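You operate a simulated robot arm through the tools that you are given. There is no shell and no other tool.

You run a simulated two-armed robot. Do the job below in one go: nothing can be reset, and whatever is moved stays where it is left.

TASK
Wipe up the spill on the dining table top with the yellow cloth and put it back.
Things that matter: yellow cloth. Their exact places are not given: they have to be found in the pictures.

The check looks at the end state, three seconds after you hand in, the way a careful person would. Anything else that was tipped, shoved, dropped, spilled or broken makes it a failure. Flat cloth is picked up by pressing the open fingertips on it (5 to 10 N) and closing them slowly along it; thin cloth reads only 2 to 8 mm in the jaws.

THE ROBOT
Two 7-joint arms with two-finger parallel grippers on one trunk, on a base that drives. Base frame: it is fixed to the floor where the robot stands at the start and does not move with it; the origin is under the middle of the robot, x ahead of it, y to its left, z up; the surface under the hand at the start is at about z = 0.75. Units: m, rad, N and s.
The left shoulder is at the start at [0.06, 0.143, 0.901], the right one opposite. With the tool pointing down near the work surface each hand reaches from about 0.32 to 0.74 m from the robot's upright axis, wherever it stands, measured 20 degrees to its own side. Places, roughly: yellow cloth [0.5, 0.1, 0.8]. Payload 1.57 kg a hand.
The tool frame of a hand sits at the grasp point between the pads (the TCP): z along the fingers, y along the line on which they close. The tips reach 0.03 m beyond it. The gripper opens to 0.11 m. The fingers are 0.024 m wide and 0.012 m thick; the gripper's body (0.048 by 0.112 m) begins 0.078 m behind the TCP.
Orientation is that of the tool frame in the base frame, as a unit quaternion [x, y, z, w]. With the fingers straight down and closing along the base's y, the tool's x points along the base's -x, its y along +y and its z along -z.

THE INTERFACE
- The arms move only by the tool arm_command. It takes "left_motion", "right_motion" or both (then of equal length, played together; a hand with none holds still); each is a list of rows, each an object of numbers (a shift or turn left out is 0, a gripper value left out holds the last): "dx", "dy", "dz": the shift along the tool's x, y, z in units of 40 mm (1.0 is 40 mm); "rx", "ry", "rz": the turn, a rotation vector about the tool's x, y, z in units of 8 degrees (1.0 is 8 degrees). In form: [{"dx": .., "dy": .., "dz": .., "rx": .., "ry": .., "rz": ..}, ...]. A call has 1 to 20 rows; each row shifts and turns the commanded pose from where the row before left it, along the tool's axes as they then stand. "left_claw" and "right_claw" are, for a hand that has rows, the opening, from 0 (shut) to 1 (fully open), set as the call begins (left out, the last holds). A call with a number of a shift or a turn outside -1 to 1 is refused whole. Each row takes 0.2 s and may step no farther than 0.05 m and 0.15 rad from the row before; otherwise, or with a gripper value out of range, the whole call is refused. Where a pose cannot be reached the arm comes as near as it can. A force on the tool above 40 N (or 10 N above the force at the start of the call, whichever is more), or a blocked arm, ends the call early, and 0.2 s more pass. The fingers move at their own pace (about 0.045 m/s each) and stop on an object; they squeeze with about 43 N. The grip force told is the motor's: it shows also when the fingers shut on nothing. Time passes only in rows, and 0.2 s behind the last, so rows that do not move let the fingers close. It gives the time, the measured TCP pose, the force on the tool (base axes), the opening and the grip force at its end, in the units of the frame above (readings bear some noise), with the torque about the TCP (base axes, N m) and any sound that the robot's microphone picked up.
- Cameras (640 x 400 px; columns grow to the right, rows downward): "scene" is now at [0.045, 0.0213, 1.5148]; the picture's right is [0.31, -0.95, 0.00], its down [-0.69, -0.22, -0.69] and it looks along [0.66, 0.21, -0.72] (base axes); focal length 274 px, centre (320, 200). "left" rides on the left gripper at [0.07, -0.016, -0.141] in its tool frame; the picture's right is [0.23, 0.97, 0.00], its down [-0.86, 0.20, -0.48] and it looks along [-0.47, 0.11, 0.88] (tool axes); focal length 222 px, centre (320, 200). "right" rides on the right gripper at [0.07, 0.016, -0.141] in its tool frame; the picture's right is [-0.23, 0.97, 0.00], its down [-0.86, -0.20, -0.48] and it looks along [-0.47, -0.11, 0.88] (tool axes); focal length 222 px, centre (320, 200).
- camera(camera): a new picture of that camera. It takes no simulated time.
- raise_lower(by): slides the trunk up (or, below 0, down) by that many m; the arms and the scene camera ride with it, the base frame stays. It gives what a move gives, with no picture.
- drive_base(legs): drives the robot by 1 to 6 legs, each [ahead, left, turn to the left] in m, m and rad, along the robot's own axes; the way and the turn of a leg run together, so that a leg with both is an arc; at most 1.5 m and 3.142 rad a leg. The arms and the cameras ride along, it lands a little off, and it stops where it bumps. It gives what a move gives.
- head_to(pan, tilt): turns the head with the scene camera to pan (to the left, within 1.501 rad either way) and tilt (down, from -0.506 to 1.204), counted from straight ahead of the robot. It gives what a move gives.
- pixel_to_xyz(camera, pixels): for up to 12 pixels [column, row] of the newest picture of that camera ("zoom" is the newest enlarged one), the place [x, y, z] in the base frame of the surface seen there, good to about 0.003 m. It takes no simulated time.
- close_up(camera, box): a new picture of the part [left, top, right, bottom] of that camera's present view, enlarged. It takes no simulated time.
- close_job(): hands the job in; it is judged then, once.

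Open the grippers and draw the arms clear of the work before you hand the job in, unless the task says otherwise.

The tools are called after "Call:" as a command line: name --argument value ..., lists and objects as JSON in quotes. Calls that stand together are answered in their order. arm_command: Moves the arms, as the interface text tells. Its arguments: {"type":"object","properties":{"left_motion":{"type":"array","items":{"type":"object","properties":{"dx":{"type":"number"},"dy":{"type":"number"},"dz":{"type":"number"},"rx":{"type":"number"},"ry":{"type":"number"},"rz":{"type":"number"}}}},"left_claw":{"type":"number"},"right_motion":{"type":"array","items":{"type":"object","properties":{"dx":{"type":"number"},"dy":{"type":"number"},"dz":{"type":"number"},"rx":{"type":"number"},"ry":{"type":"number"},"rz":{"type":"number"}}}},"right_claw":{"type":"number"}},"required":[]} The other tools are called the same way: raise_lower (by) slides the trunk up or down; drive_base (legs) drives the base; head_to (pan, tilt) turns the head that bears the scene camera; camera (camera) takes a picture; pixel_to_xyz (camera, pixels) gives the place of the surface under pixels of a picture; close_up (camera, box) takes an enlarged picture of a part of a camera's view; close_job () hands the job in.

At the start:

```text
t: 0.0
left_ee_pos: [0.3866, 0.2502, 1.0054]
left_tool_rot: [0.0, 1.0, 0.0, 0.0]
left_wrist_force: [-0.4, 1.0, -0.2]
left_moment: [-0.02, 0.04, 0.01]
left_gripper_width: 0.11
left_finger_force: 0.0
right_ee_pos: [0.4538, -0.0838, 1.0211]
right_tool_rot: [0.0, 1.0, 0.0, 0.0]
right_wrist_force: [-0.3, 0.2, 0.3]
right_moment: [-0.02, -0.01, 0.02]
right_gripper_width: 0.1099
right_finger_force: 0.1
trunk travel left (down, up): [-0.5, 0.09]
robot x, y, heading: [0.0005, 0.0024, 0.005]
head pan, tilt: [0.311, 0.805]
```

scene: 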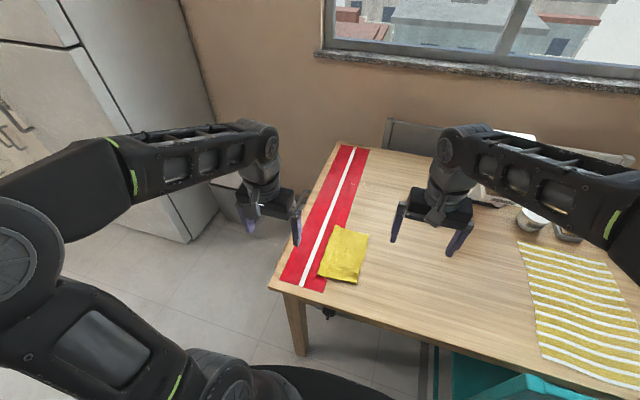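
right: 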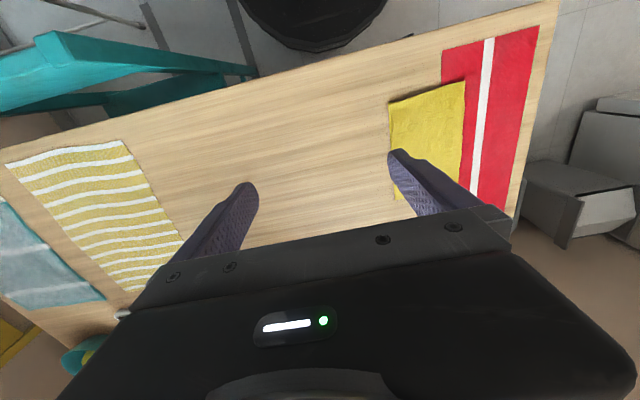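
left: 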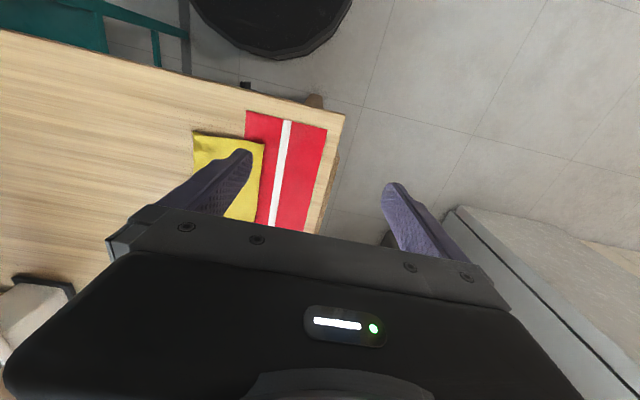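

The yellow cloth lies at about scene (343,254), partly on a red runner; no spill is obvious yet. I take closer pictures to find the spill and locate the cloth.

Call:
close_up --camera "scene" --box '[260, 130, 580, 330]'

Call:
head_to --pan -0.2 --tilt 0.8

Call:
camera --camera "scene"

```text
2.00 times, centred on (420, 230) of scene
```

zoom: 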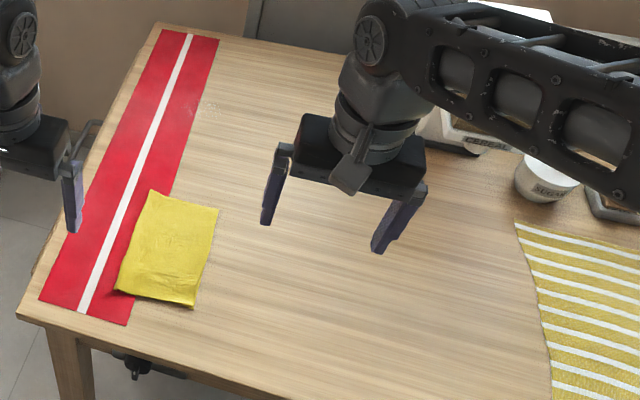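

```text
t: 0.9
left_ee_pos: [0.3875, 0.2507, 1.0059]
left_tool_rot: [0.001, 1.0, 0.0, 0.0]
left_wrist_force: [-0.3, 0.3, -0.1]
left_moment: [0.02, 0.01, 0.03]
left_gripper_width: 0.1101
left_finger_force: 0.1
right_ee_pos: [0.4534, -0.0841, 1.0206]
right_tool_rot: [0.0, 1.0, 0.0, -0.001]
right_wrist_force: [-0.6, 0.7, -0.5]
right_moment: [0.02, -0.01, 0.02]
right_gripper_width: 0.11
right_finger_force: 0.1
trunk travel left (down, up): [-0.5, 0.09]
robot x, y, heading: [-0.0016, -0.0025, -0.002]
head pan, tilt: [-0.201, 0.799]
```

```text
taken
```

scene: 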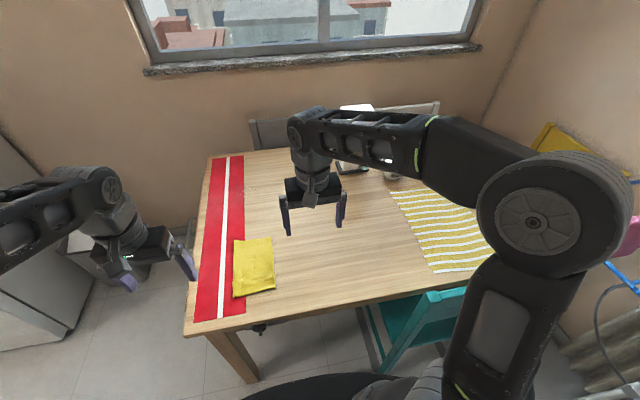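

There is a faint speckled patch near the runner at about scene (250,190). I zoom in on it and on the rest of the table.

Call:
close_up --camera "scene" --box '[190, 140, 350, 240]'

Call:
close_up --camera "scene" --box '[180, 220, 340, 320]'

Call:
close_up --camera "scene" --box '[330, 90, 490, 190]'

Call:
close_up --camera "scene" --box '[320, 180, 480, 280]'

```text
4.00 times, centred on (270, 190) of scene
```

zoom: 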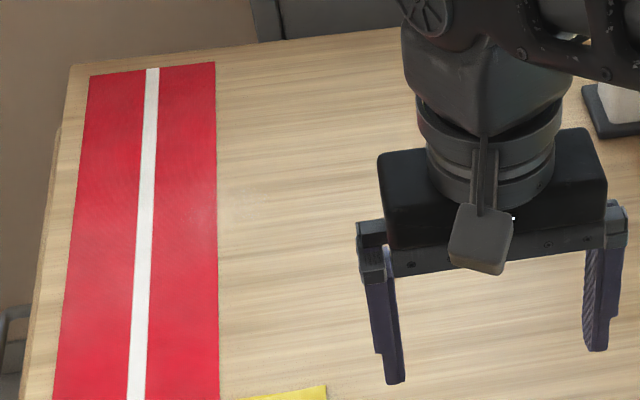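

```text
4.00 times, centred on (260, 270) of scene
```

zoom: 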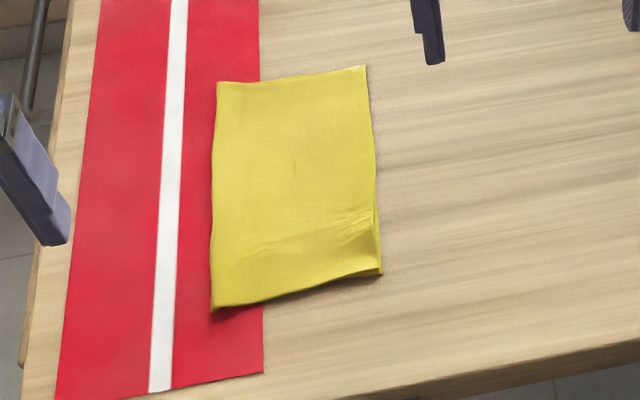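

```text
4.00 times, centred on (410, 140) of scene
```

zoom: 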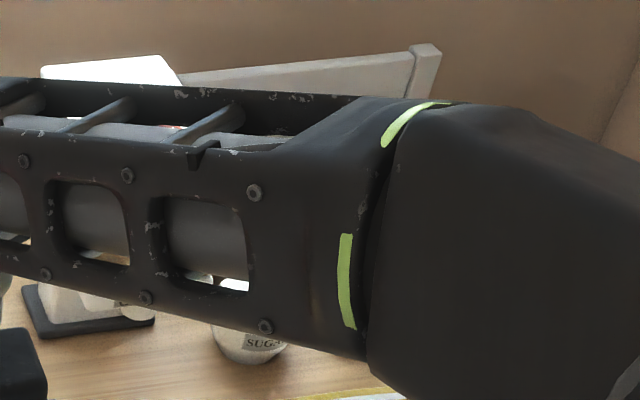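

```text
4.00 times, centred on (400, 230) of scene
```

zoom: 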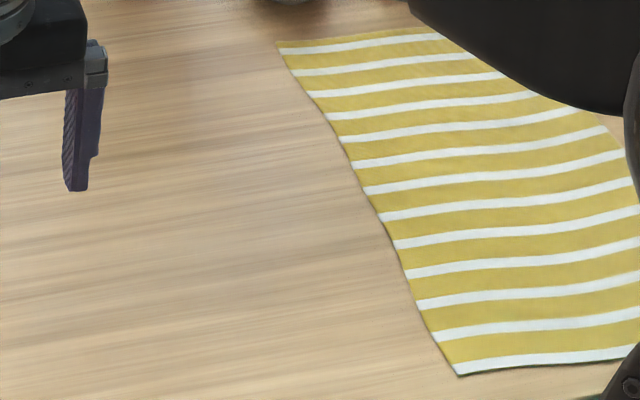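

I get coordinates for the key points in the scene view: table corners, cloth corners, and the faint patch near the runner.

Call:
pixel_to_xyz --camera "scene" --pixels '[[234, 241], [271, 238], [275, 289], [234, 297], [253, 265], [240, 194], [250, 191], [213, 160], [186, 332], [245, 157], [490, 264], [391, 191]]'

Call:
close_up --camera "scene" --box '[225, 170, 281, 205]'

Call:
close_up --camera "right" --box '[220, 60, 540, 260]'

Call:
close_up --camera "right" --box '[0, 60, 320, 260]'

Call:
close_up --camera "left" --box '[0, 60, 320, 260]'

```text
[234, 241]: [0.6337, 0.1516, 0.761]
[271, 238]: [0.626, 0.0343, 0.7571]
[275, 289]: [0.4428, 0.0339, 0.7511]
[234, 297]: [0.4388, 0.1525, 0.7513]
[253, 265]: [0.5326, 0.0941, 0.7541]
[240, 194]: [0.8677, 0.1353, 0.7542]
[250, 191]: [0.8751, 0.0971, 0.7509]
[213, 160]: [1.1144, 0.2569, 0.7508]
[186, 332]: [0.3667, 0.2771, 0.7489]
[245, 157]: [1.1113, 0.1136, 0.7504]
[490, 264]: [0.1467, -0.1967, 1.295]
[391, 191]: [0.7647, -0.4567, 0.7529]
```

```text
11.43 times, centred on (253, 188) of scene
```

zoom: 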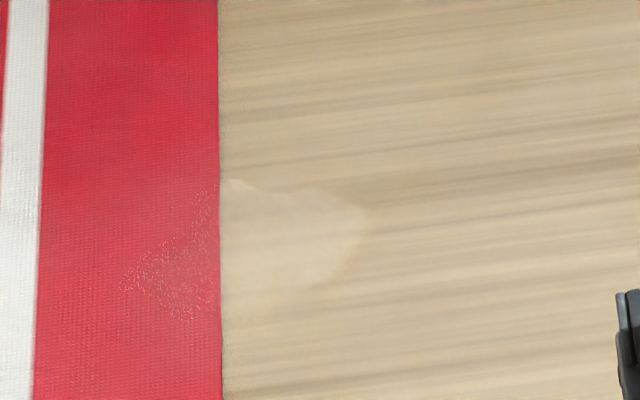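

```text
2.00 times, centred on (380, 160) of right
```

zoom: 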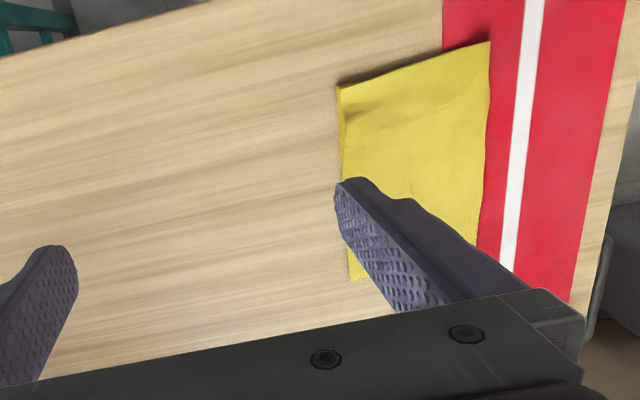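

```text
2.00 times, centred on (160, 160) of right
```

zoom: 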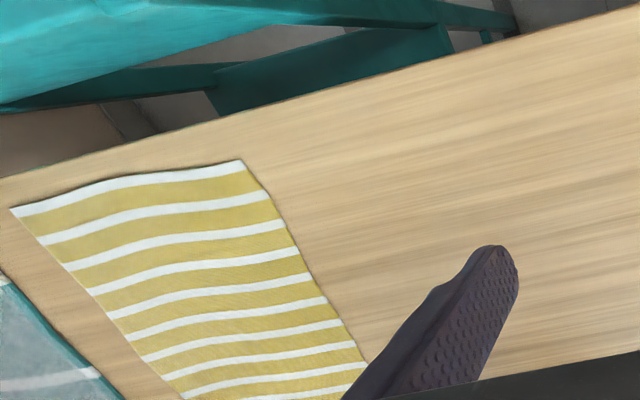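

```text
2.00 times, centred on (160, 160) of left
```

zoom: 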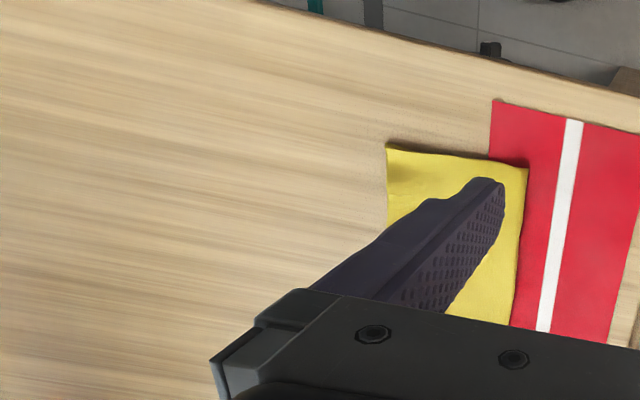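

The zoom shows a pale translucent spill straddling the runner's right edge, at zoom (120–370, 180–320). I retake that zoom for coordinates, then look down to see the clearance between the robot and table.

Call:
close_up --camera "scene" --box '[225, 170, 281, 205]'

Call:
pixel_to_xyz --camera "zoom" --pixels '[[120, 290], [185, 320], [215, 190], [240, 183], [325, 195], [370, 210], [345, 260], [310, 285], [235, 315], [219, 50], [219, 380], [45, 200]]'

Call:
head_to --pan 0.0 --tilt 1.2

Call:
camera --camera "scene"

```text
11.43 times, centred on (253, 188) of scene
```

zoom: 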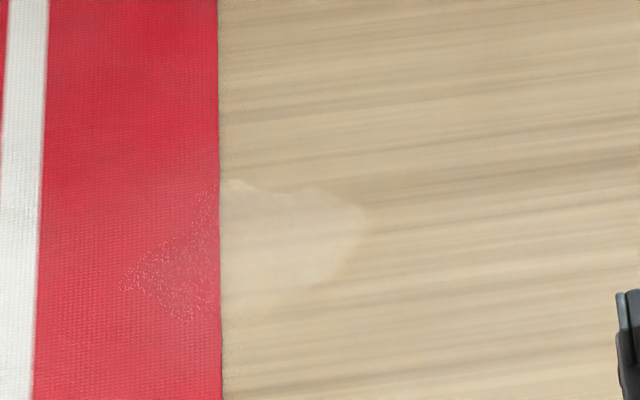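

```text
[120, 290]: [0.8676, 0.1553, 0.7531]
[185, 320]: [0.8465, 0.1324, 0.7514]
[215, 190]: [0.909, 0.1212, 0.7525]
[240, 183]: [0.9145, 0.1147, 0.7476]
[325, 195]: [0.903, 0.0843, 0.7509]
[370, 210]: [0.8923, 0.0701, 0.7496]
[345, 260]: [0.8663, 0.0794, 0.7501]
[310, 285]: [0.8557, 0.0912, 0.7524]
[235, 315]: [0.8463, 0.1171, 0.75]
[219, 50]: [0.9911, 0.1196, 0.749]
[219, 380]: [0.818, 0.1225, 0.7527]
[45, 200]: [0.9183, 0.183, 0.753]
```

```text
t: 1.8
left_ee_pos: [0.387, 0.2507, 1.0056]
left_tool_rot: [0.0, 1.0, 0.0, 0.0]
left_wrist_force: [1.2, 0.7, 0.1]
left_moment: [-0.01, -0.02, -0.01]
left_gripper_width: 0.1102
left_finger_force: 0.1
right_ee_pos: [0.4534, -0.0822, 1.0214]
right_tool_rot: [0.001, 1.0, 0.0, 0.0]
right_wrist_force: [0.5, 0.1, 0.8]
right_moment: [-0.01, 0.0, -0.02]
right_gripper_width: 0.1098
right_finger_force: 0.0
trunk travel left (down, up): [-0.5, 0.09]
robot x, y, heading: [-0.0009, -0.0052, -0.0]
head pan, tilt: [0.0, 1.201]
```

```text
taken
```

scene: 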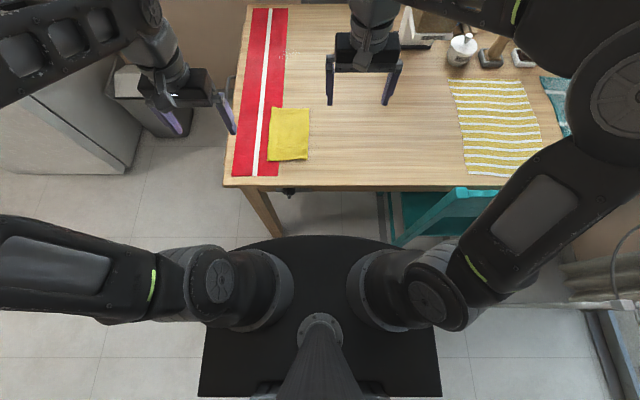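

The top-down view shows table edge at row ~188, teal chair at (430,215) and robot base front at row ~238. I measure those to see how far I can drive ahead.

Call:
pixel_to_xyz --camera "scene" --pixels '[[320, 237], [250, 245], [390, 245], [330, 187], [225, 185], [400, 243], [440, 205], [480, 188], [268, 220], [290, 192], [455, 190], [470, 55]]'

Call:
close_up --camera "scene" --box '[220, 150, 540, 350]'

Call:
close_up --camera "scene" --box '[220, 0, 420, 125]'

```text
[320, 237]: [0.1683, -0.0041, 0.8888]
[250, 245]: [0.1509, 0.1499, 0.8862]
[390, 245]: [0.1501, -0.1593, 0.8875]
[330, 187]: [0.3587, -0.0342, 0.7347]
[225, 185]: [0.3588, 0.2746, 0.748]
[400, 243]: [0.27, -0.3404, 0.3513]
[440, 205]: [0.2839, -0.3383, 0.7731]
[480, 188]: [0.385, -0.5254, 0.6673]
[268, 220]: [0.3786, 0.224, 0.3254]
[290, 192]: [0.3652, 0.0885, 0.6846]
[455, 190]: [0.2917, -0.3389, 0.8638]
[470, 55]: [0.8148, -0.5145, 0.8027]
```

```text
2.00 times, centred on (380, 250) of scene
```

zoom: 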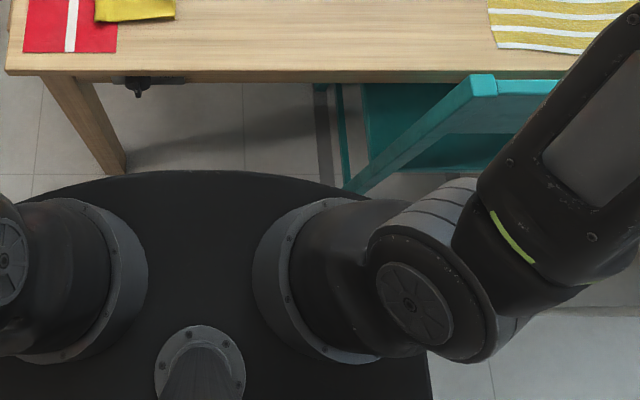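

```text
3.20 times, centred on (320, 62) of scene
```

zoom: 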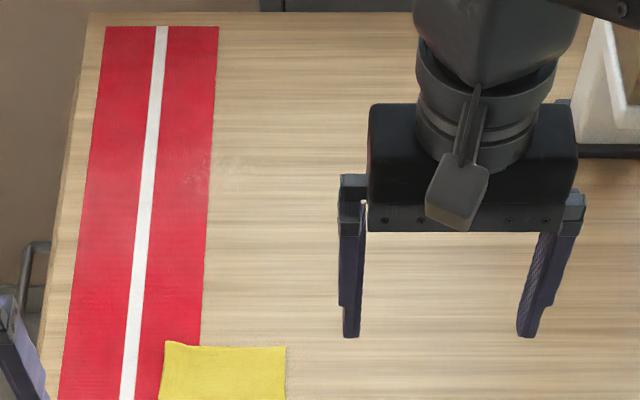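

The spill spans about x 0.845–0.915, y 0.07–0.155 – beyond reach from here, so the base must move. I look left to see the floor space at the table's left side and check the chair's extents.

Call:
pixel_to_xyz --camera "scene" --pixels '[[383, 200], [390, 225], [397, 240], [405, 240], [425, 238], [205, 360], [437, 360], [135, 165], [190, 130], [100, 175], [240, 210], [282, 235]]'

Call:
head_to --pan 0.9 --tilt 0.8

Call:
camera --camera "scene"

```text
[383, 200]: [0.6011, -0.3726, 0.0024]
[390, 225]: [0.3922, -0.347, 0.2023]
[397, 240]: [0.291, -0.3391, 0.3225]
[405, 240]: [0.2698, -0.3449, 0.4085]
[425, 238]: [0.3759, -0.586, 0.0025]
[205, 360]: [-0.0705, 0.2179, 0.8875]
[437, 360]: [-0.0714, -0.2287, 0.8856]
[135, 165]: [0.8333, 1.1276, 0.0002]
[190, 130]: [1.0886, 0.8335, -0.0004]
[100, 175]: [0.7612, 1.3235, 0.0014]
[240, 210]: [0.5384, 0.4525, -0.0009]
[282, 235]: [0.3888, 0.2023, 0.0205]
```

```text
t: 3.0
left_ee_pos: [0.3874, 0.2501, 1.0056]
left_tool_rot: [0.0, 1.0, 0.001, 0.0]
left_wrist_force: [-0.6, -1.2, -0.7]
left_moment: [-0.01, 0.0, -0.03]
left_gripper_width: 0.1102
left_finger_force: 0.1
right_ee_pos: [0.4534, -0.0827, 1.022]
right_tool_rot: [0.001, 1.0, 0.0, 0.0]
right_wrist_force: [0.4, 0.8, 0.3]
right_moment: [0.0, -0.02, -0.03]
right_gripper_width: 0.11
right_finger_force: 0.0
trunk travel left (down, up): [-0.5, 0.09]
robot x, y, heading: [-0.0028, -0.002, 0.0]
head pan, tilt: [0.901, 0.799]
```

```text
taken
```

scene: 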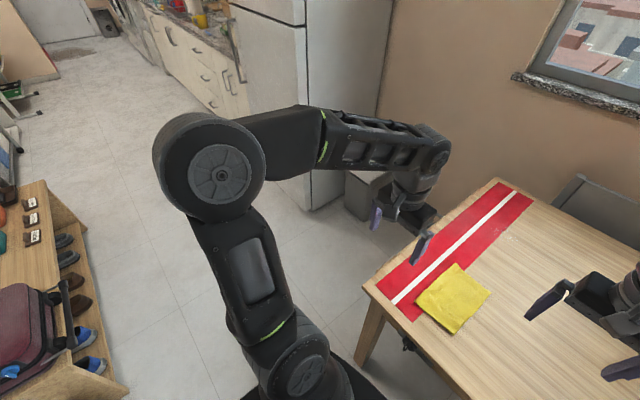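

There is plenty of floor at the table's left side. I measure the fridge, bin, elbow, shoe rack and wall to plan a stance facing the table from its left.

Call:
pixel_to_xyz --camera "scene" --pixels '[[309, 209], [247, 170], [348, 180], [370, 205], [385, 60], [240, 170], [175, 130], [110, 360], [60, 215], [430, 110], [365, 290], [500, 180]]'

Call:
pixel_to_xyz --camera "scene" --pixels '[[210, 170], [155, 165], [415, 130], [440, 145], [230, 15], [310, 100], [354, 217], [375, 222], [360, 360], [372, 395], [130, 395], [70, 190]]'

Call:
close_up --camera "scene" --box '[300, 150, 620, 350]'

```text
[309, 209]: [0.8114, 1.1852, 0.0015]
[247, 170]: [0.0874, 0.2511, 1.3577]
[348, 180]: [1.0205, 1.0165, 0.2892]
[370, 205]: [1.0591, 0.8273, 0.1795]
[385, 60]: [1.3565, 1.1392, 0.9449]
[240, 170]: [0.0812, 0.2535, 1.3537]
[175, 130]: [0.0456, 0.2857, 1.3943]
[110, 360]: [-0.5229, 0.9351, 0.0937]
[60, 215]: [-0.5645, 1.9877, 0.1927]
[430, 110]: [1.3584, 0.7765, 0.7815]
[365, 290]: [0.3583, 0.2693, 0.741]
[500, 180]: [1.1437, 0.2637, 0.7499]
```

```text
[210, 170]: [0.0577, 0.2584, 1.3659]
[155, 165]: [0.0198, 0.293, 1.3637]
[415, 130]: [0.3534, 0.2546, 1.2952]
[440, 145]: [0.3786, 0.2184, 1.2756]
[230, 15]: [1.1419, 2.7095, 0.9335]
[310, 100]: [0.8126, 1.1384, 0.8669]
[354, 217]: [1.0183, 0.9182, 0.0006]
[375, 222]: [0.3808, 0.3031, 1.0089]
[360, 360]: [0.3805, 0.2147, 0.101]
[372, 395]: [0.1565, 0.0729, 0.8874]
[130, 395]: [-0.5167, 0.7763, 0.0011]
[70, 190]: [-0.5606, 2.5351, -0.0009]
```

```text
2.00 times, centred on (460, 250) of scene
```

zoom: 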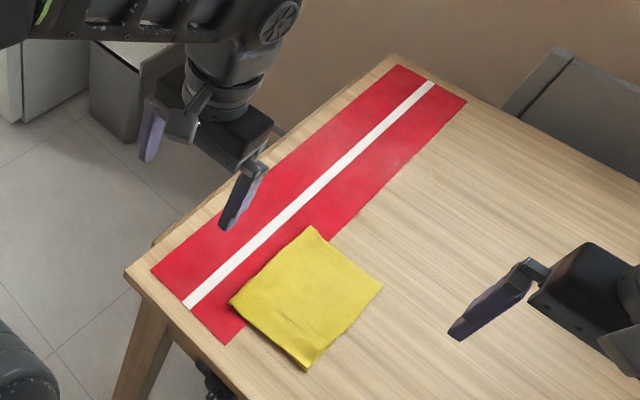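

Elbows are tucked high (z≈1.37) and the left side is clear (fridge from x≥0.81, y≥1.14; bin x≥1.02). I'll strafe left, turn right 90° and slide to about (0.66, 0.70), facing the table from its left side.

Call:
drive_base --legs '[[0, 0.7, 0], [0.15, 0, 0], [0, 0, -1.571], [0, 0.51, 0]]'

Call:
head_to --pan 0.0 --tilt 0.95

Call:
camera --camera "scene"

Call:
camera --camera "left"

Call:
camera --camera "right"

```text
t: 14.2
left_ee_pos: [0.9122, 0.2899, 1.0062]
left_tool_rot: [0.712, 0.702, 0.0, 0.0]
left_wrist_force: [-0.4, -0.3, 0.4]
left_moment: [0.03, 0.04, -0.02]
left_gripper_width: 0.11
left_finger_force: 0.1
right_ee_pos: [0.5769, 0.228, 1.0208]
right_tool_rot: [0.712, 0.702, 0.0, 0.0]
right_wrist_force: [0.5, -1.3, -0.2]
right_moment: [-0.01, 0.01, -0.01]
right_gripper_width: 0.1101
right_finger_force: 0.0
trunk travel left (down, up): [-0.5, 0.09]
robot x, y, heading: [0.6631, 0.6758, -1.587]
head pan, tilt: [0.901, 0.799]
```

```text
t: 15.4
left_ee_pos: [0.9107, 0.2883, 1.0061]
left_tool_rot: [0.712, 0.702, 0.001, 0.0]
left_wrist_force: [-0.2, 0.6, -0.5]
left_moment: [-0.01, 0.01, 0.01]
left_gripper_width: 0.1097
left_finger_force: 0.0
right_ee_pos: [0.5763, 0.2282, 1.0217]
right_tool_rot: [0.712, 0.702, -0.001, 0.0]
right_wrist_force: [0.2, -0.3, -0.2]
right_moment: [0.02, -0.04, -0.04]
right_gripper_width: 0.1099
right_finger_force: 0.1
trunk travel left (down, up): [-0.5, 0.09]
robot x, y, heading: [0.6665, 0.68, -1.583]
head pan, tilt: [0.0, 0.949]
```

```text
taken
```

scene: 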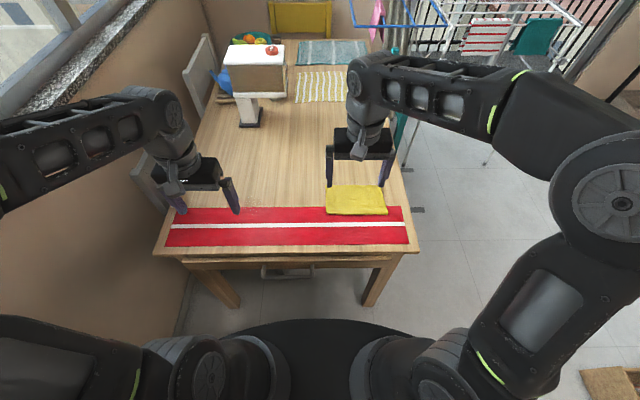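

```text
taken
```

left: 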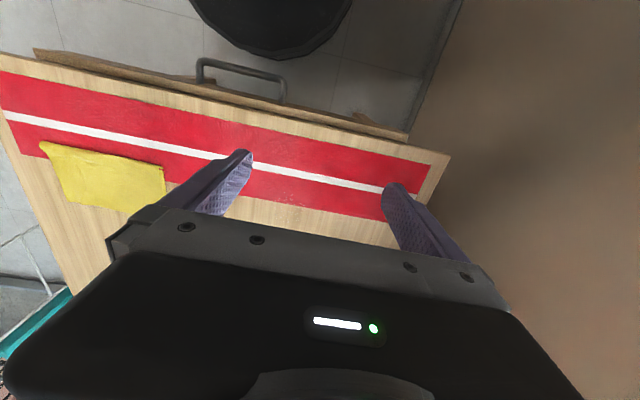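

```text
taken
```

right: 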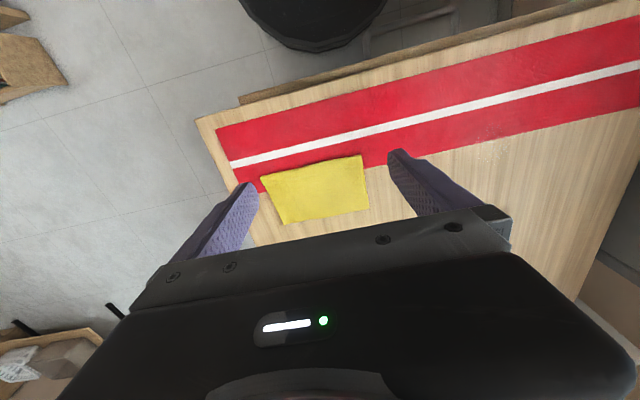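

I'm at (0.667, 0.680) facing −y; cloth at scene (357,200), spill faint around scene (265,213). I move the right arm back out of the way, since I'll use the left arm for everything, then take clear pictures.

Call:
arm_command --right_motion '[{"dx": 0.76, "dy": -0.78}, {"dx": 0.76, "dy": -0.78}, {"dx": 0.76, "dy": -0.78}, {"dx": 0.76, "dy": -0.78}, {"dx": 0.76, "dy": -0.78}, {"dz": 0}]' --right_claw 0.3

Call:
close_up --camera "scene" --box '[300, 170, 420, 245]'

Call:
close_up --camera "left" --box '[160, 140, 480, 340]'

Call:
camera --camera "scene"

```text
t: 16.8
left_ee_pos: [0.9111, 0.2882, 1.0047]
left_tool_rot: [0.712, 0.702, 0.0, -0.001]
left_wrist_force: [0.4, -0.5, 0.4]
left_moment: [0.03, 0.0, 0.0]
left_gripper_width: 0.1103
left_finger_force: 0.0
right_ee_pos: [0.422, 0.3801, 1.02]
right_tool_rot: [0.712, 0.702, -0.001, 0.0]
right_wrist_force: [0.4, 0.3, 0.3]
right_moment: [-0.03, 0.01, -0.01]
right_gripper_width: 0.0329
right_finger_force: 0.1
trunk travel left (down, up): [-0.5, 0.09]
robot x, y, heading: [0.668, 0.681, -1.584]
head pan, tilt: [0.0, 0.949]
```

```text
5.33 times, centred on (360, 208) of scene
```

zoom: 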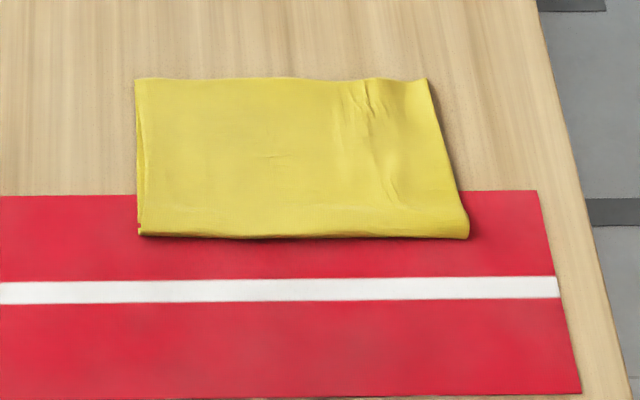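

```text
2.00 times, centred on (320, 240) of left
```

zoom: 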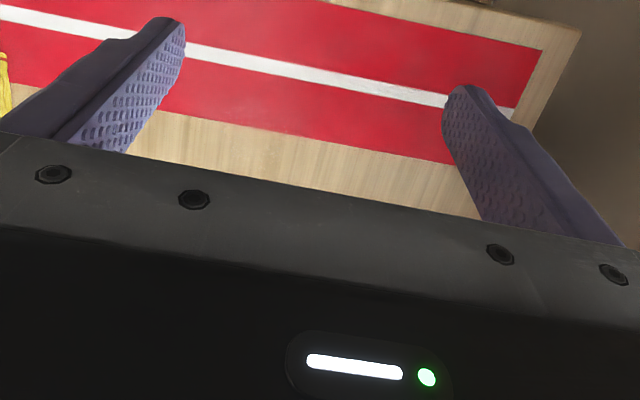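

```text
taken
```

scene: 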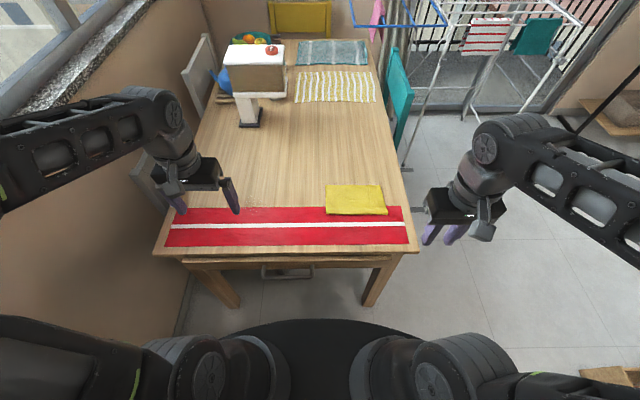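

The cloth is folded into a rectangle. I take a fresh zoom of it and measure corners and centre heights.

Call:
close_up --camera "scene" --box '[300, 170, 420, 245]'

Call:
pixel_to_xyz --camera "zoom" --pixels '[[136, 80], [428, 80], [468, 236], [140, 234], [290, 155], [220, 155], [370, 155], [290, 110], [290, 200], [538, 192], [60, 120], [60, 250]]'

Call:
close_up --camera "scene" --box '[230, 180, 310, 230]'

Call:
pixel_to_xyz --camera "zoom" --pixels '[[100, 200], [200, 200], [300, 200], [400, 200]]'

```text
5.33 times, centred on (360, 208) of scene
```

zoom: 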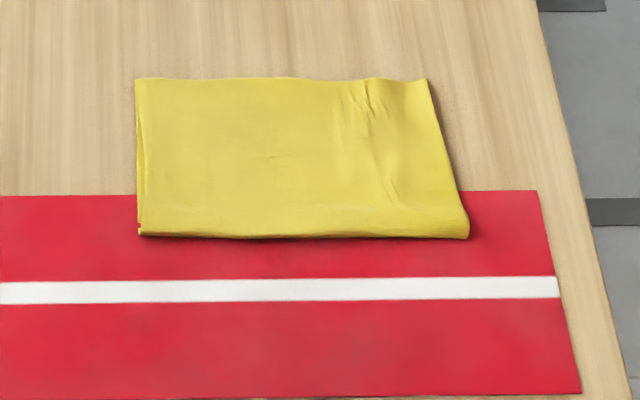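

```text
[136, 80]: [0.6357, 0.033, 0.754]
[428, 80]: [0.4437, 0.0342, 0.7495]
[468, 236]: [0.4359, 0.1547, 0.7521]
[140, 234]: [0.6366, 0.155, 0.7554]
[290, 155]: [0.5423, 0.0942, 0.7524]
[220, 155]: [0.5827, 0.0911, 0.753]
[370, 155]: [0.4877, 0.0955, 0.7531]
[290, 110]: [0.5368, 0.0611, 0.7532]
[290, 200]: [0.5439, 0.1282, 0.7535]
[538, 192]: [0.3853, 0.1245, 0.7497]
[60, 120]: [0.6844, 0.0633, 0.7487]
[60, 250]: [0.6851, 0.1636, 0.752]
```

```text
8.00 times, centred on (270, 205) of scene
```

zoom: 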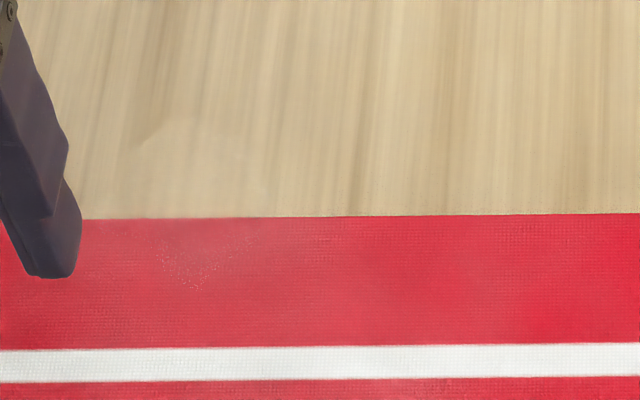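

```text
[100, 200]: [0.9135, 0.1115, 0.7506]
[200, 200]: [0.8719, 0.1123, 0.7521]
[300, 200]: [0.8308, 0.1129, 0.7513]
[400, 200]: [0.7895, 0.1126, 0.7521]
```

Cloth corners: x 0.44–0.637, y 0.033–0.155, centre (0.538, 0.094), top z≈0.753. I move the left hand above the centre with the jaws at ~0.066 m.

Call:
arm_command --left_motion '[{"dx": -0.415, "dy": -0.772, "dz": 0.3}, {"dx": -0.415, "dy": -0.772, "dz": 0.3}, {"dx": -0.415, "dy": -0.772, "dz": 0.3}, {"dx": -0.415, "dy": -0.772, "dz": 0.3}, {"dx": -0.415, "dy": -0.772, "dz": 0.3}, {"dx": -0.415, "dy": -0.772, "dz": 0.3}, {"dx": -0.415, "dy": -0.772, "dz": 0.3}, {"dx": -0.415, "dy": -0.772, "dz": 0.3}, {"dx": -0.415, "dy": -0.772, "dz": 0.3}, {"dx": -0.415, "dy": -0.772, "dz": 0.3}, {"dx": -0.415, "dy": -0.772, "dz": 0.3}, {"dx": -0.415, "dy": -0.772, "dz": 0.3}, {"dx": 0}, {"dx": 0}]' --left_claw 0.6

Call:
camera --camera "left"

Call:
camera --camera "scene"

Call:
close_up --camera "scene" --box '[230, 180, 310, 230]'

```text
t: 19.8
left_ee_pos: [0.5365, 0.0959, 0.8604]
left_tool_rot: [0.712, 0.702, 0.0, 0.0]
left_wrist_force: [0.5, 0.0, 0.0]
left_moment: [0.02, 0.0, 0.01]
left_gripper_width: 0.0659
left_finger_force: 0.0
right_ee_pos: [0.4223, 0.3805, 1.0205]
right_tool_rot: [0.712, 0.702, 0.0, -0.001]
right_wrist_force: [-0.2, -0.1, -0.7]
right_moment: [0.0, -0.03, 0.02]
right_gripper_width: 0.0334
right_finger_force: 0.0
trunk travel left (down, up): [-0.5, 0.09]
robot x, y, heading: [0.6633, 0.6808, -1.582]
head pan, tilt: [0.0, 0.949]
```

```text
taken
```

left: 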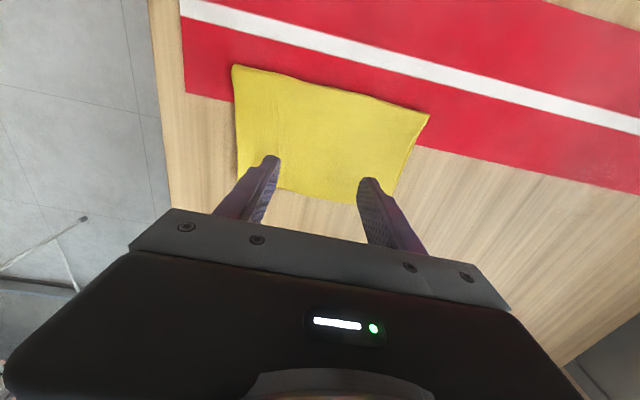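

```text
taken
```

scene: 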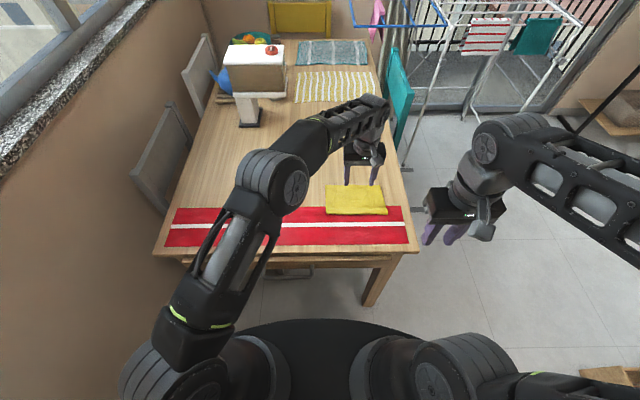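

```text
8.00 times, centred on (270, 205) of scene
```

zoom: 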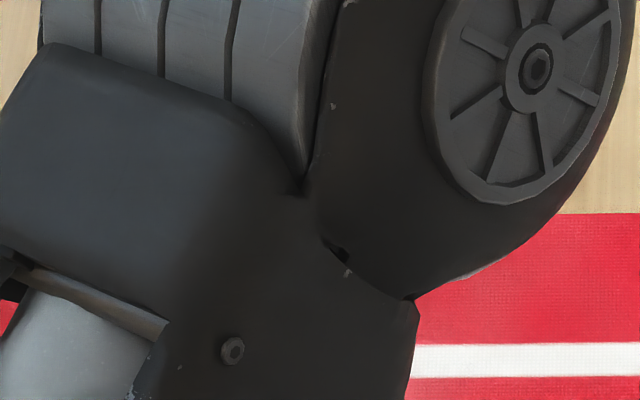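

Hand is at (0.5365, 0.0959, 0.860), over the cloth's centre. I lower to just above the cloth (tips ~z 0.76).

Call:
arm_command --left_motion '[{"dz": 0.43}, {"dz": 0.43}, {"dz": 0.43}, {"dz": 0.43}, {"dz": 0}]'

Call:
close_up --camera "left" --box '[160, 60, 480, 260]'

Call:
close_up --camera "scene" --box '[300, 150, 420, 225]'

```text
t: 21.0
left_ee_pos: [0.5363, 0.0967, 0.7929]
left_tool_rot: [0.711, 0.703, 0.0, 0.0]
left_wrist_force: [-0.5, 0.3, -0.1]
left_moment: [0.01, 0.01, -0.02]
left_gripper_width: 0.0661
left_finger_force: 0.1
right_ee_pos: [0.4227, 0.3803, 1.021]
right_tool_rot: [0.712, 0.702, 0.0, -0.001]
right_wrist_force: [-0.5, 0.2, 0.1]
right_moment: [-0.01, 0.0, 0.0]
right_gripper_width: 0.033
right_finger_force: 0.0
trunk travel left (down, up): [-0.5, 0.09]
robot x, y, heading: [0.6662, 0.6795, -1.584]
head pan, tilt: [0.0, 0.949]
```

```text
2.00 times, centred on (320, 160) of left
```

zoom: 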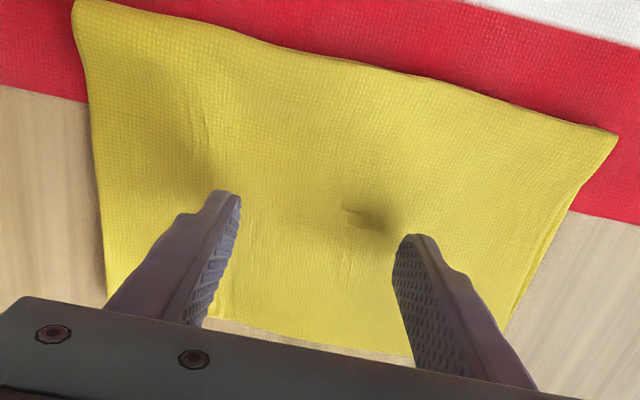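

```text
5.33 times, centred on (360, 188) of scene
```

zoom: 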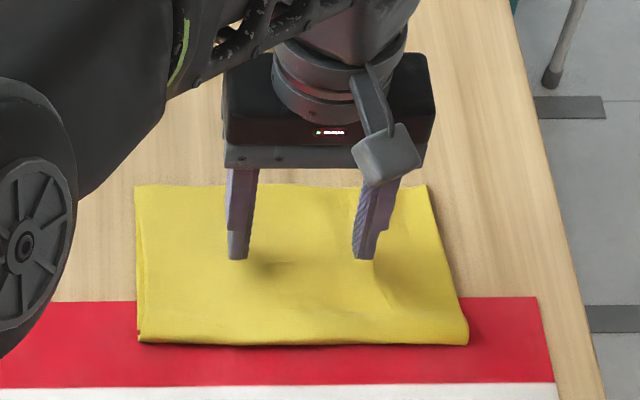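

Tips are ~1 cm above the cloth centre, no contact yet. I creep down in small steps watching the force.

Call:
arm_command --left_motion '[{"dz": 0.08}, {"dz": 0.06}, {"dz": 0.05}, {"dz": 0}]'

```text
t: 22.0
left_ee_pos: [0.535, 0.0952, 0.7851]
left_tool_rot: [0.712, 0.702, 0.0, 0.0]
left_wrist_force: [-0.1, 0.4, -0.2]
left_moment: [-0.01, 0.01, 0.0]
left_gripper_width: 0.0662
left_finger_force: 0.0
right_ee_pos: [0.4221, 0.3807, 1.0213]
right_tool_rot: [0.713, 0.702, 0.0, 0.0]
right_wrist_force: [0.4, -0.1, -0.3]
right_moment: [-0.03, 0.01, -0.02]
right_gripper_width: 0.0329
right_finger_force: 0.0
trunk travel left (down, up): [-0.5, 0.09]
robot x, y, heading: [0.666, 0.6814, -1.587]
head pan, tilt: [0.0, 0.949]
```

Still no contact at TCP z 0.785 (tips ≈0.755). I continue down a few mm.

Call:
arm_command --left_motion '[{"dz": 0.05}, {"dz": 0.05}, {"dz": 0}]'

```text
t: 22.8
left_ee_pos: [0.5378, 0.0948, 0.7814]
left_tool_rot: [0.712, 0.702, 0.0, 0.001]
left_wrist_force: [-0.6, -0.6, 7.1]
left_moment: [-0.03, -0.06, 0.0]
left_gripper_width: 0.0659
left_finger_force: 0.0
right_ee_pos: [0.4224, 0.3802, 1.0221]
right_tool_rot: [0.711, 0.703, 0.0, 0.001]
right_wrist_force: [0.0, 0.0, 0.1]
right_moment: [0.0, -0.06, 0.02]
right_gripper_width: 0.033
right_finger_force: 0.1
trunk travel left (down, up): [-0.5, 0.09]
robot x, y, heading: [0.6643, 0.68, -1.589]
head pan, tilt: [0.0, 0.949]
```

Pressing at 7.1 N – in the 5–10 N window. I close the jaws slowly in stages.

Call:
arm_command --left_motion '[{"dz": 0}]' --left_claw 0.52

Call:
arm_command --left_motion '[{"dz": 0}]' --left_claw 0.44

Call:
close_up --camera "left" --box '[160, 60, 480, 260]'

```text
t: 23.2
left_ee_pos: [0.5366, 0.096, 0.7809]
left_tool_rot: [0.712, 0.702, 0.0, 0.0]
left_wrist_force: [0.5, -0.9, 8.7]
left_moment: [-0.03, -0.06, -0.02]
left_gripper_width: 0.0559
left_finger_force: 0.0
right_ee_pos: [0.4224, 0.3811, 1.0211]
right_tool_rot: [0.712, 0.702, 0.0, 0.001]
right_wrist_force: [-0.4, 0.1, 0.2]
right_moment: [-0.02, 0.0, 0.03]
right_gripper_width: 0.0333
right_finger_force: 0.0
trunk travel left (down, up): [-0.5, 0.09]
robot x, y, heading: [0.6627, 0.6791, -1.584]
head pan, tilt: [0.0, 0.949]
```

```text
t: 23.6
left_ee_pos: [0.5363, 0.0952, 0.7815]
left_tool_rot: [0.711, 0.703, 0.0, 0.0]
left_wrist_force: [-0.2, -0.3, 9.7]
left_moment: [-0.02, -0.05, -0.01]
left_gripper_width: 0.0467
left_finger_force: 0.1
right_ee_pos: [0.4222, 0.381, 1.0219]
right_tool_rot: [0.712, 0.703, 0.0, 0.0]
right_wrist_force: [0.1, 0.7, 0.0]
right_moment: [-0.02, 0.01, -0.02]
right_gripper_width: 0.0331
right_finger_force: 0.1
trunk travel left (down, up): [-0.5, 0.09]
robot x, y, heading: [0.6642, 0.6777, -1.581]
head pan, tilt: [0.0, 0.949]
```

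```text
2.00 times, centred on (320, 160) of left
```

zoom: 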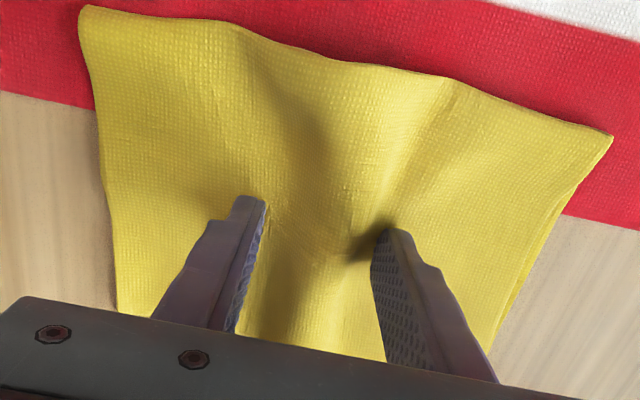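

The cloth is ridging up nicely between the fingers; force 9.7 N. I ease off slightly and keep closing.

Call:
arm_command --left_motion '[{"dz": -0.015}]' --left_claw 0.36

Call:
arm_command --left_motion '[{"dz": -0.01}]' --left_claw 0.27

Call:
close_up --camera "left" --box '[160, 60, 480, 260]'

```text
t: 24.0
left_ee_pos: [0.5365, 0.0957, 0.782]
left_tool_rot: [0.712, 0.702, 0.001, 0.001]
left_wrist_force: [-0.5, -0.2, 8.4]
left_moment: [0.01, 0.0, -0.02]
left_gripper_width: 0.0378
left_finger_force: 0.2
right_ee_pos: [0.4222, 0.3813, 1.021]
right_tool_rot: [0.712, 0.702, 0.0, 0.0]
right_wrist_force: [-0.2, 0.5, -0.3]
right_moment: [0.02, 0.0, -0.02]
right_gripper_width: 0.033
right_finger_force: 0.2
trunk travel left (down, up): [-0.5, 0.09]
robot x, y, heading: [0.6656, 0.6765, -1.586]
head pan, tilt: [0.0, 0.949]
```

```text
t: 24.4
left_ee_pos: [0.5391, 0.0942, 0.7831]
left_tool_rot: [0.711, 0.703, -0.001, 0.0]
left_wrist_force: [-0.2, 0.3, 7.6]
left_moment: [0.02, 0.0, 0.04]
left_gripper_width: 0.0285
left_finger_force: 0.1
right_ee_pos: [0.4222, 0.381, 1.0218]
right_tool_rot: [0.712, 0.702, 0.0, 0.0]
right_wrist_force: [0.0, -0.1, 0.8]
right_moment: [0.01, 0.04, -0.02]
right_gripper_width: 0.0327
right_finger_force: 0.0
trunk travel left (down, up): [-0.5, 0.09]
robot x, y, heading: [0.6676, 0.6833, -1.589]
head pan, tilt: [0.0, 0.949]
```

```text
2.00 times, centred on (320, 160) of left
```

zoom: 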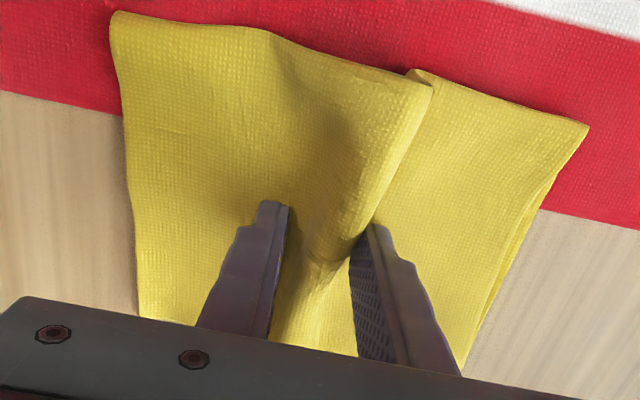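

The fold is well formed between the fingers. I close the rest of the way in stages and let the grip settle.

Call:
arm_command --left_motion '[{"dz": 0}]' --left_claw 0.18

Call:
arm_command --left_motion '[{"dz": 0}]' --left_claw 0.1

Call:
arm_command --left_motion '[{"dz": 0}, {"dz": 0}, {"dz": 0}]' --left_claw 0.0

Call:
close_up --camera "left" --box '[160, 60, 480, 260]'

```text
t: 24.8
left_ee_pos: [0.5376, 0.0931, 0.7822]
left_tool_rot: [0.713, 0.702, 0.001, 0.0]
left_wrist_force: [0.1, -0.3, 6.5]
left_moment: [-0.02, -0.03, 0.03]
left_gripper_width: 0.0184
left_finger_force: 0.0
right_ee_pos: [0.4228, 0.3814, 1.022]
right_tool_rot: [0.712, 0.702, 0.0, 0.001]
right_wrist_force: [0.9, 0.3, -0.5]
right_moment: [-0.01, -0.02, 0.02]
right_gripper_width: 0.0327
right_finger_force: 0.1
trunk travel left (down, up): [-0.5, 0.09]
robot x, y, heading: [0.6675, 0.6801, -1.587]
head pan, tilt: [0.0, 0.949]
```

```text
t: 25.2
left_ee_pos: [0.538, 0.0955, 0.7827]
left_tool_rot: [0.712, 0.702, 0.001, 0.0]
left_wrist_force: [0.5, -0.2, 6.1]
left_moment: [-0.03, -0.03, -0.02]
left_gripper_width: 0.0103
left_finger_force: 0.1
right_ee_pos: [0.4223, 0.3803, 1.0206]
right_tool_rot: [0.712, 0.702, 0.0, 0.0]
right_wrist_force: [0.0, 0.2, 0.3]
right_moment: [-0.01, 0.0, -0.01]
right_gripper_width: 0.033
right_finger_force: 0.0
trunk travel left (down, up): [-0.5, 0.09]
robot x, y, heading: [0.6655, 0.6785, -1.585]
head pan, tilt: [0.0, 0.949]
```

```text
t: 26.0
left_ee_pos: [0.5382, 0.0958, 0.7822]
left_tool_rot: [0.712, 0.702, 0.0, 0.0]
left_wrist_force: [0.5, -0.1, 5.5]
left_moment: [0.02, -0.02, 0.04]
left_gripper_width: 0.0064
left_finger_force: 26.9
right_ee_pos: [0.4227, 0.38, 1.0213]
right_tool_rot: [0.712, 0.702, 0.0, 0.0]
right_wrist_force: [-0.1, -0.7, -0.5]
right_moment: [0.0, 0.0, 0.04]
right_gripper_width: 0.0331
right_finger_force: 0.1
trunk travel left (down, up): [-0.5, 0.09]
robot x, y, heading: [0.6672, 0.6805, -1.583]
head pan, tilt: [0.0, 0.949]
```

```text
2.00 times, centred on (320, 160) of left
```

zoom: 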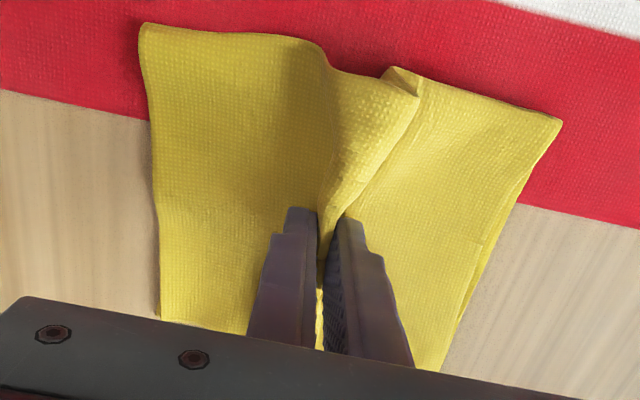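

Cloth is held (6.4 mm, 27 N). I lift it straight up ~0.12 m and look.

Call:
arm_command --left_motion '[{"dz": -0.3}, {"dz": -0.4}, {"dz": -0.5}, {"dz": -0.6}, {"dz": -0.6}, {"dz": -0.6}, {"dz": 0}]'

Call:
camera --camera "left"

Call:
close_up --camera "scene" --box '[260, 130, 420, 230]'

```text
t: 27.6
left_ee_pos: [0.537, 0.0952, 0.9024]
left_tool_rot: [0.712, 0.703, 0.0, -0.001]
left_wrist_force: [1.5, 0.1, -0.7]
left_moment: [-0.01, -0.03, 0.0]
left_gripper_width: 0.0063
left_finger_force: 25.6
right_ee_pos: [0.4228, 0.3805, 1.0209]
right_tool_rot: [0.712, 0.702, 0.0, 0.0]
right_wrist_force: [0.0, 0.1, 0.1]
right_moment: [0.01, 0.05, -0.02]
right_gripper_width: 0.0328
right_finger_force: 0.0
trunk travel left (down, up): [-0.5, 0.09]
robot x, y, heading: [0.6675, 0.6823, -1.585]
head pan, tilt: [0.0, 0.949]
```

```text
taken
```

left: 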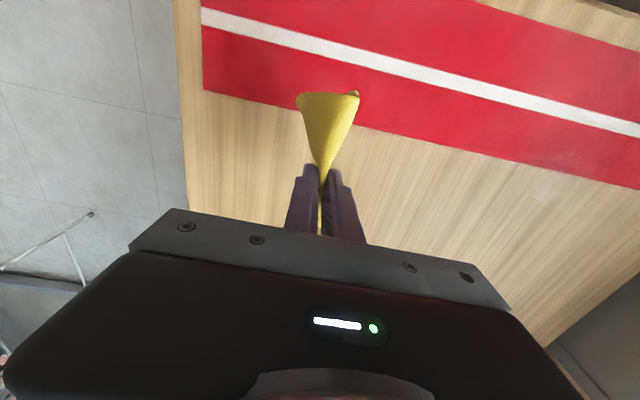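

```text
4.00 times, centred on (340, 180) of scene
```

zoom: 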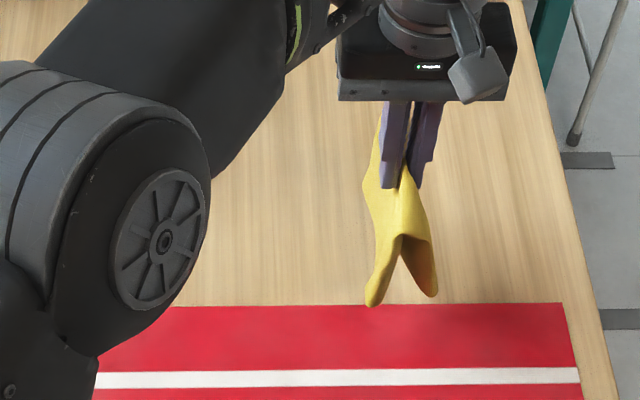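

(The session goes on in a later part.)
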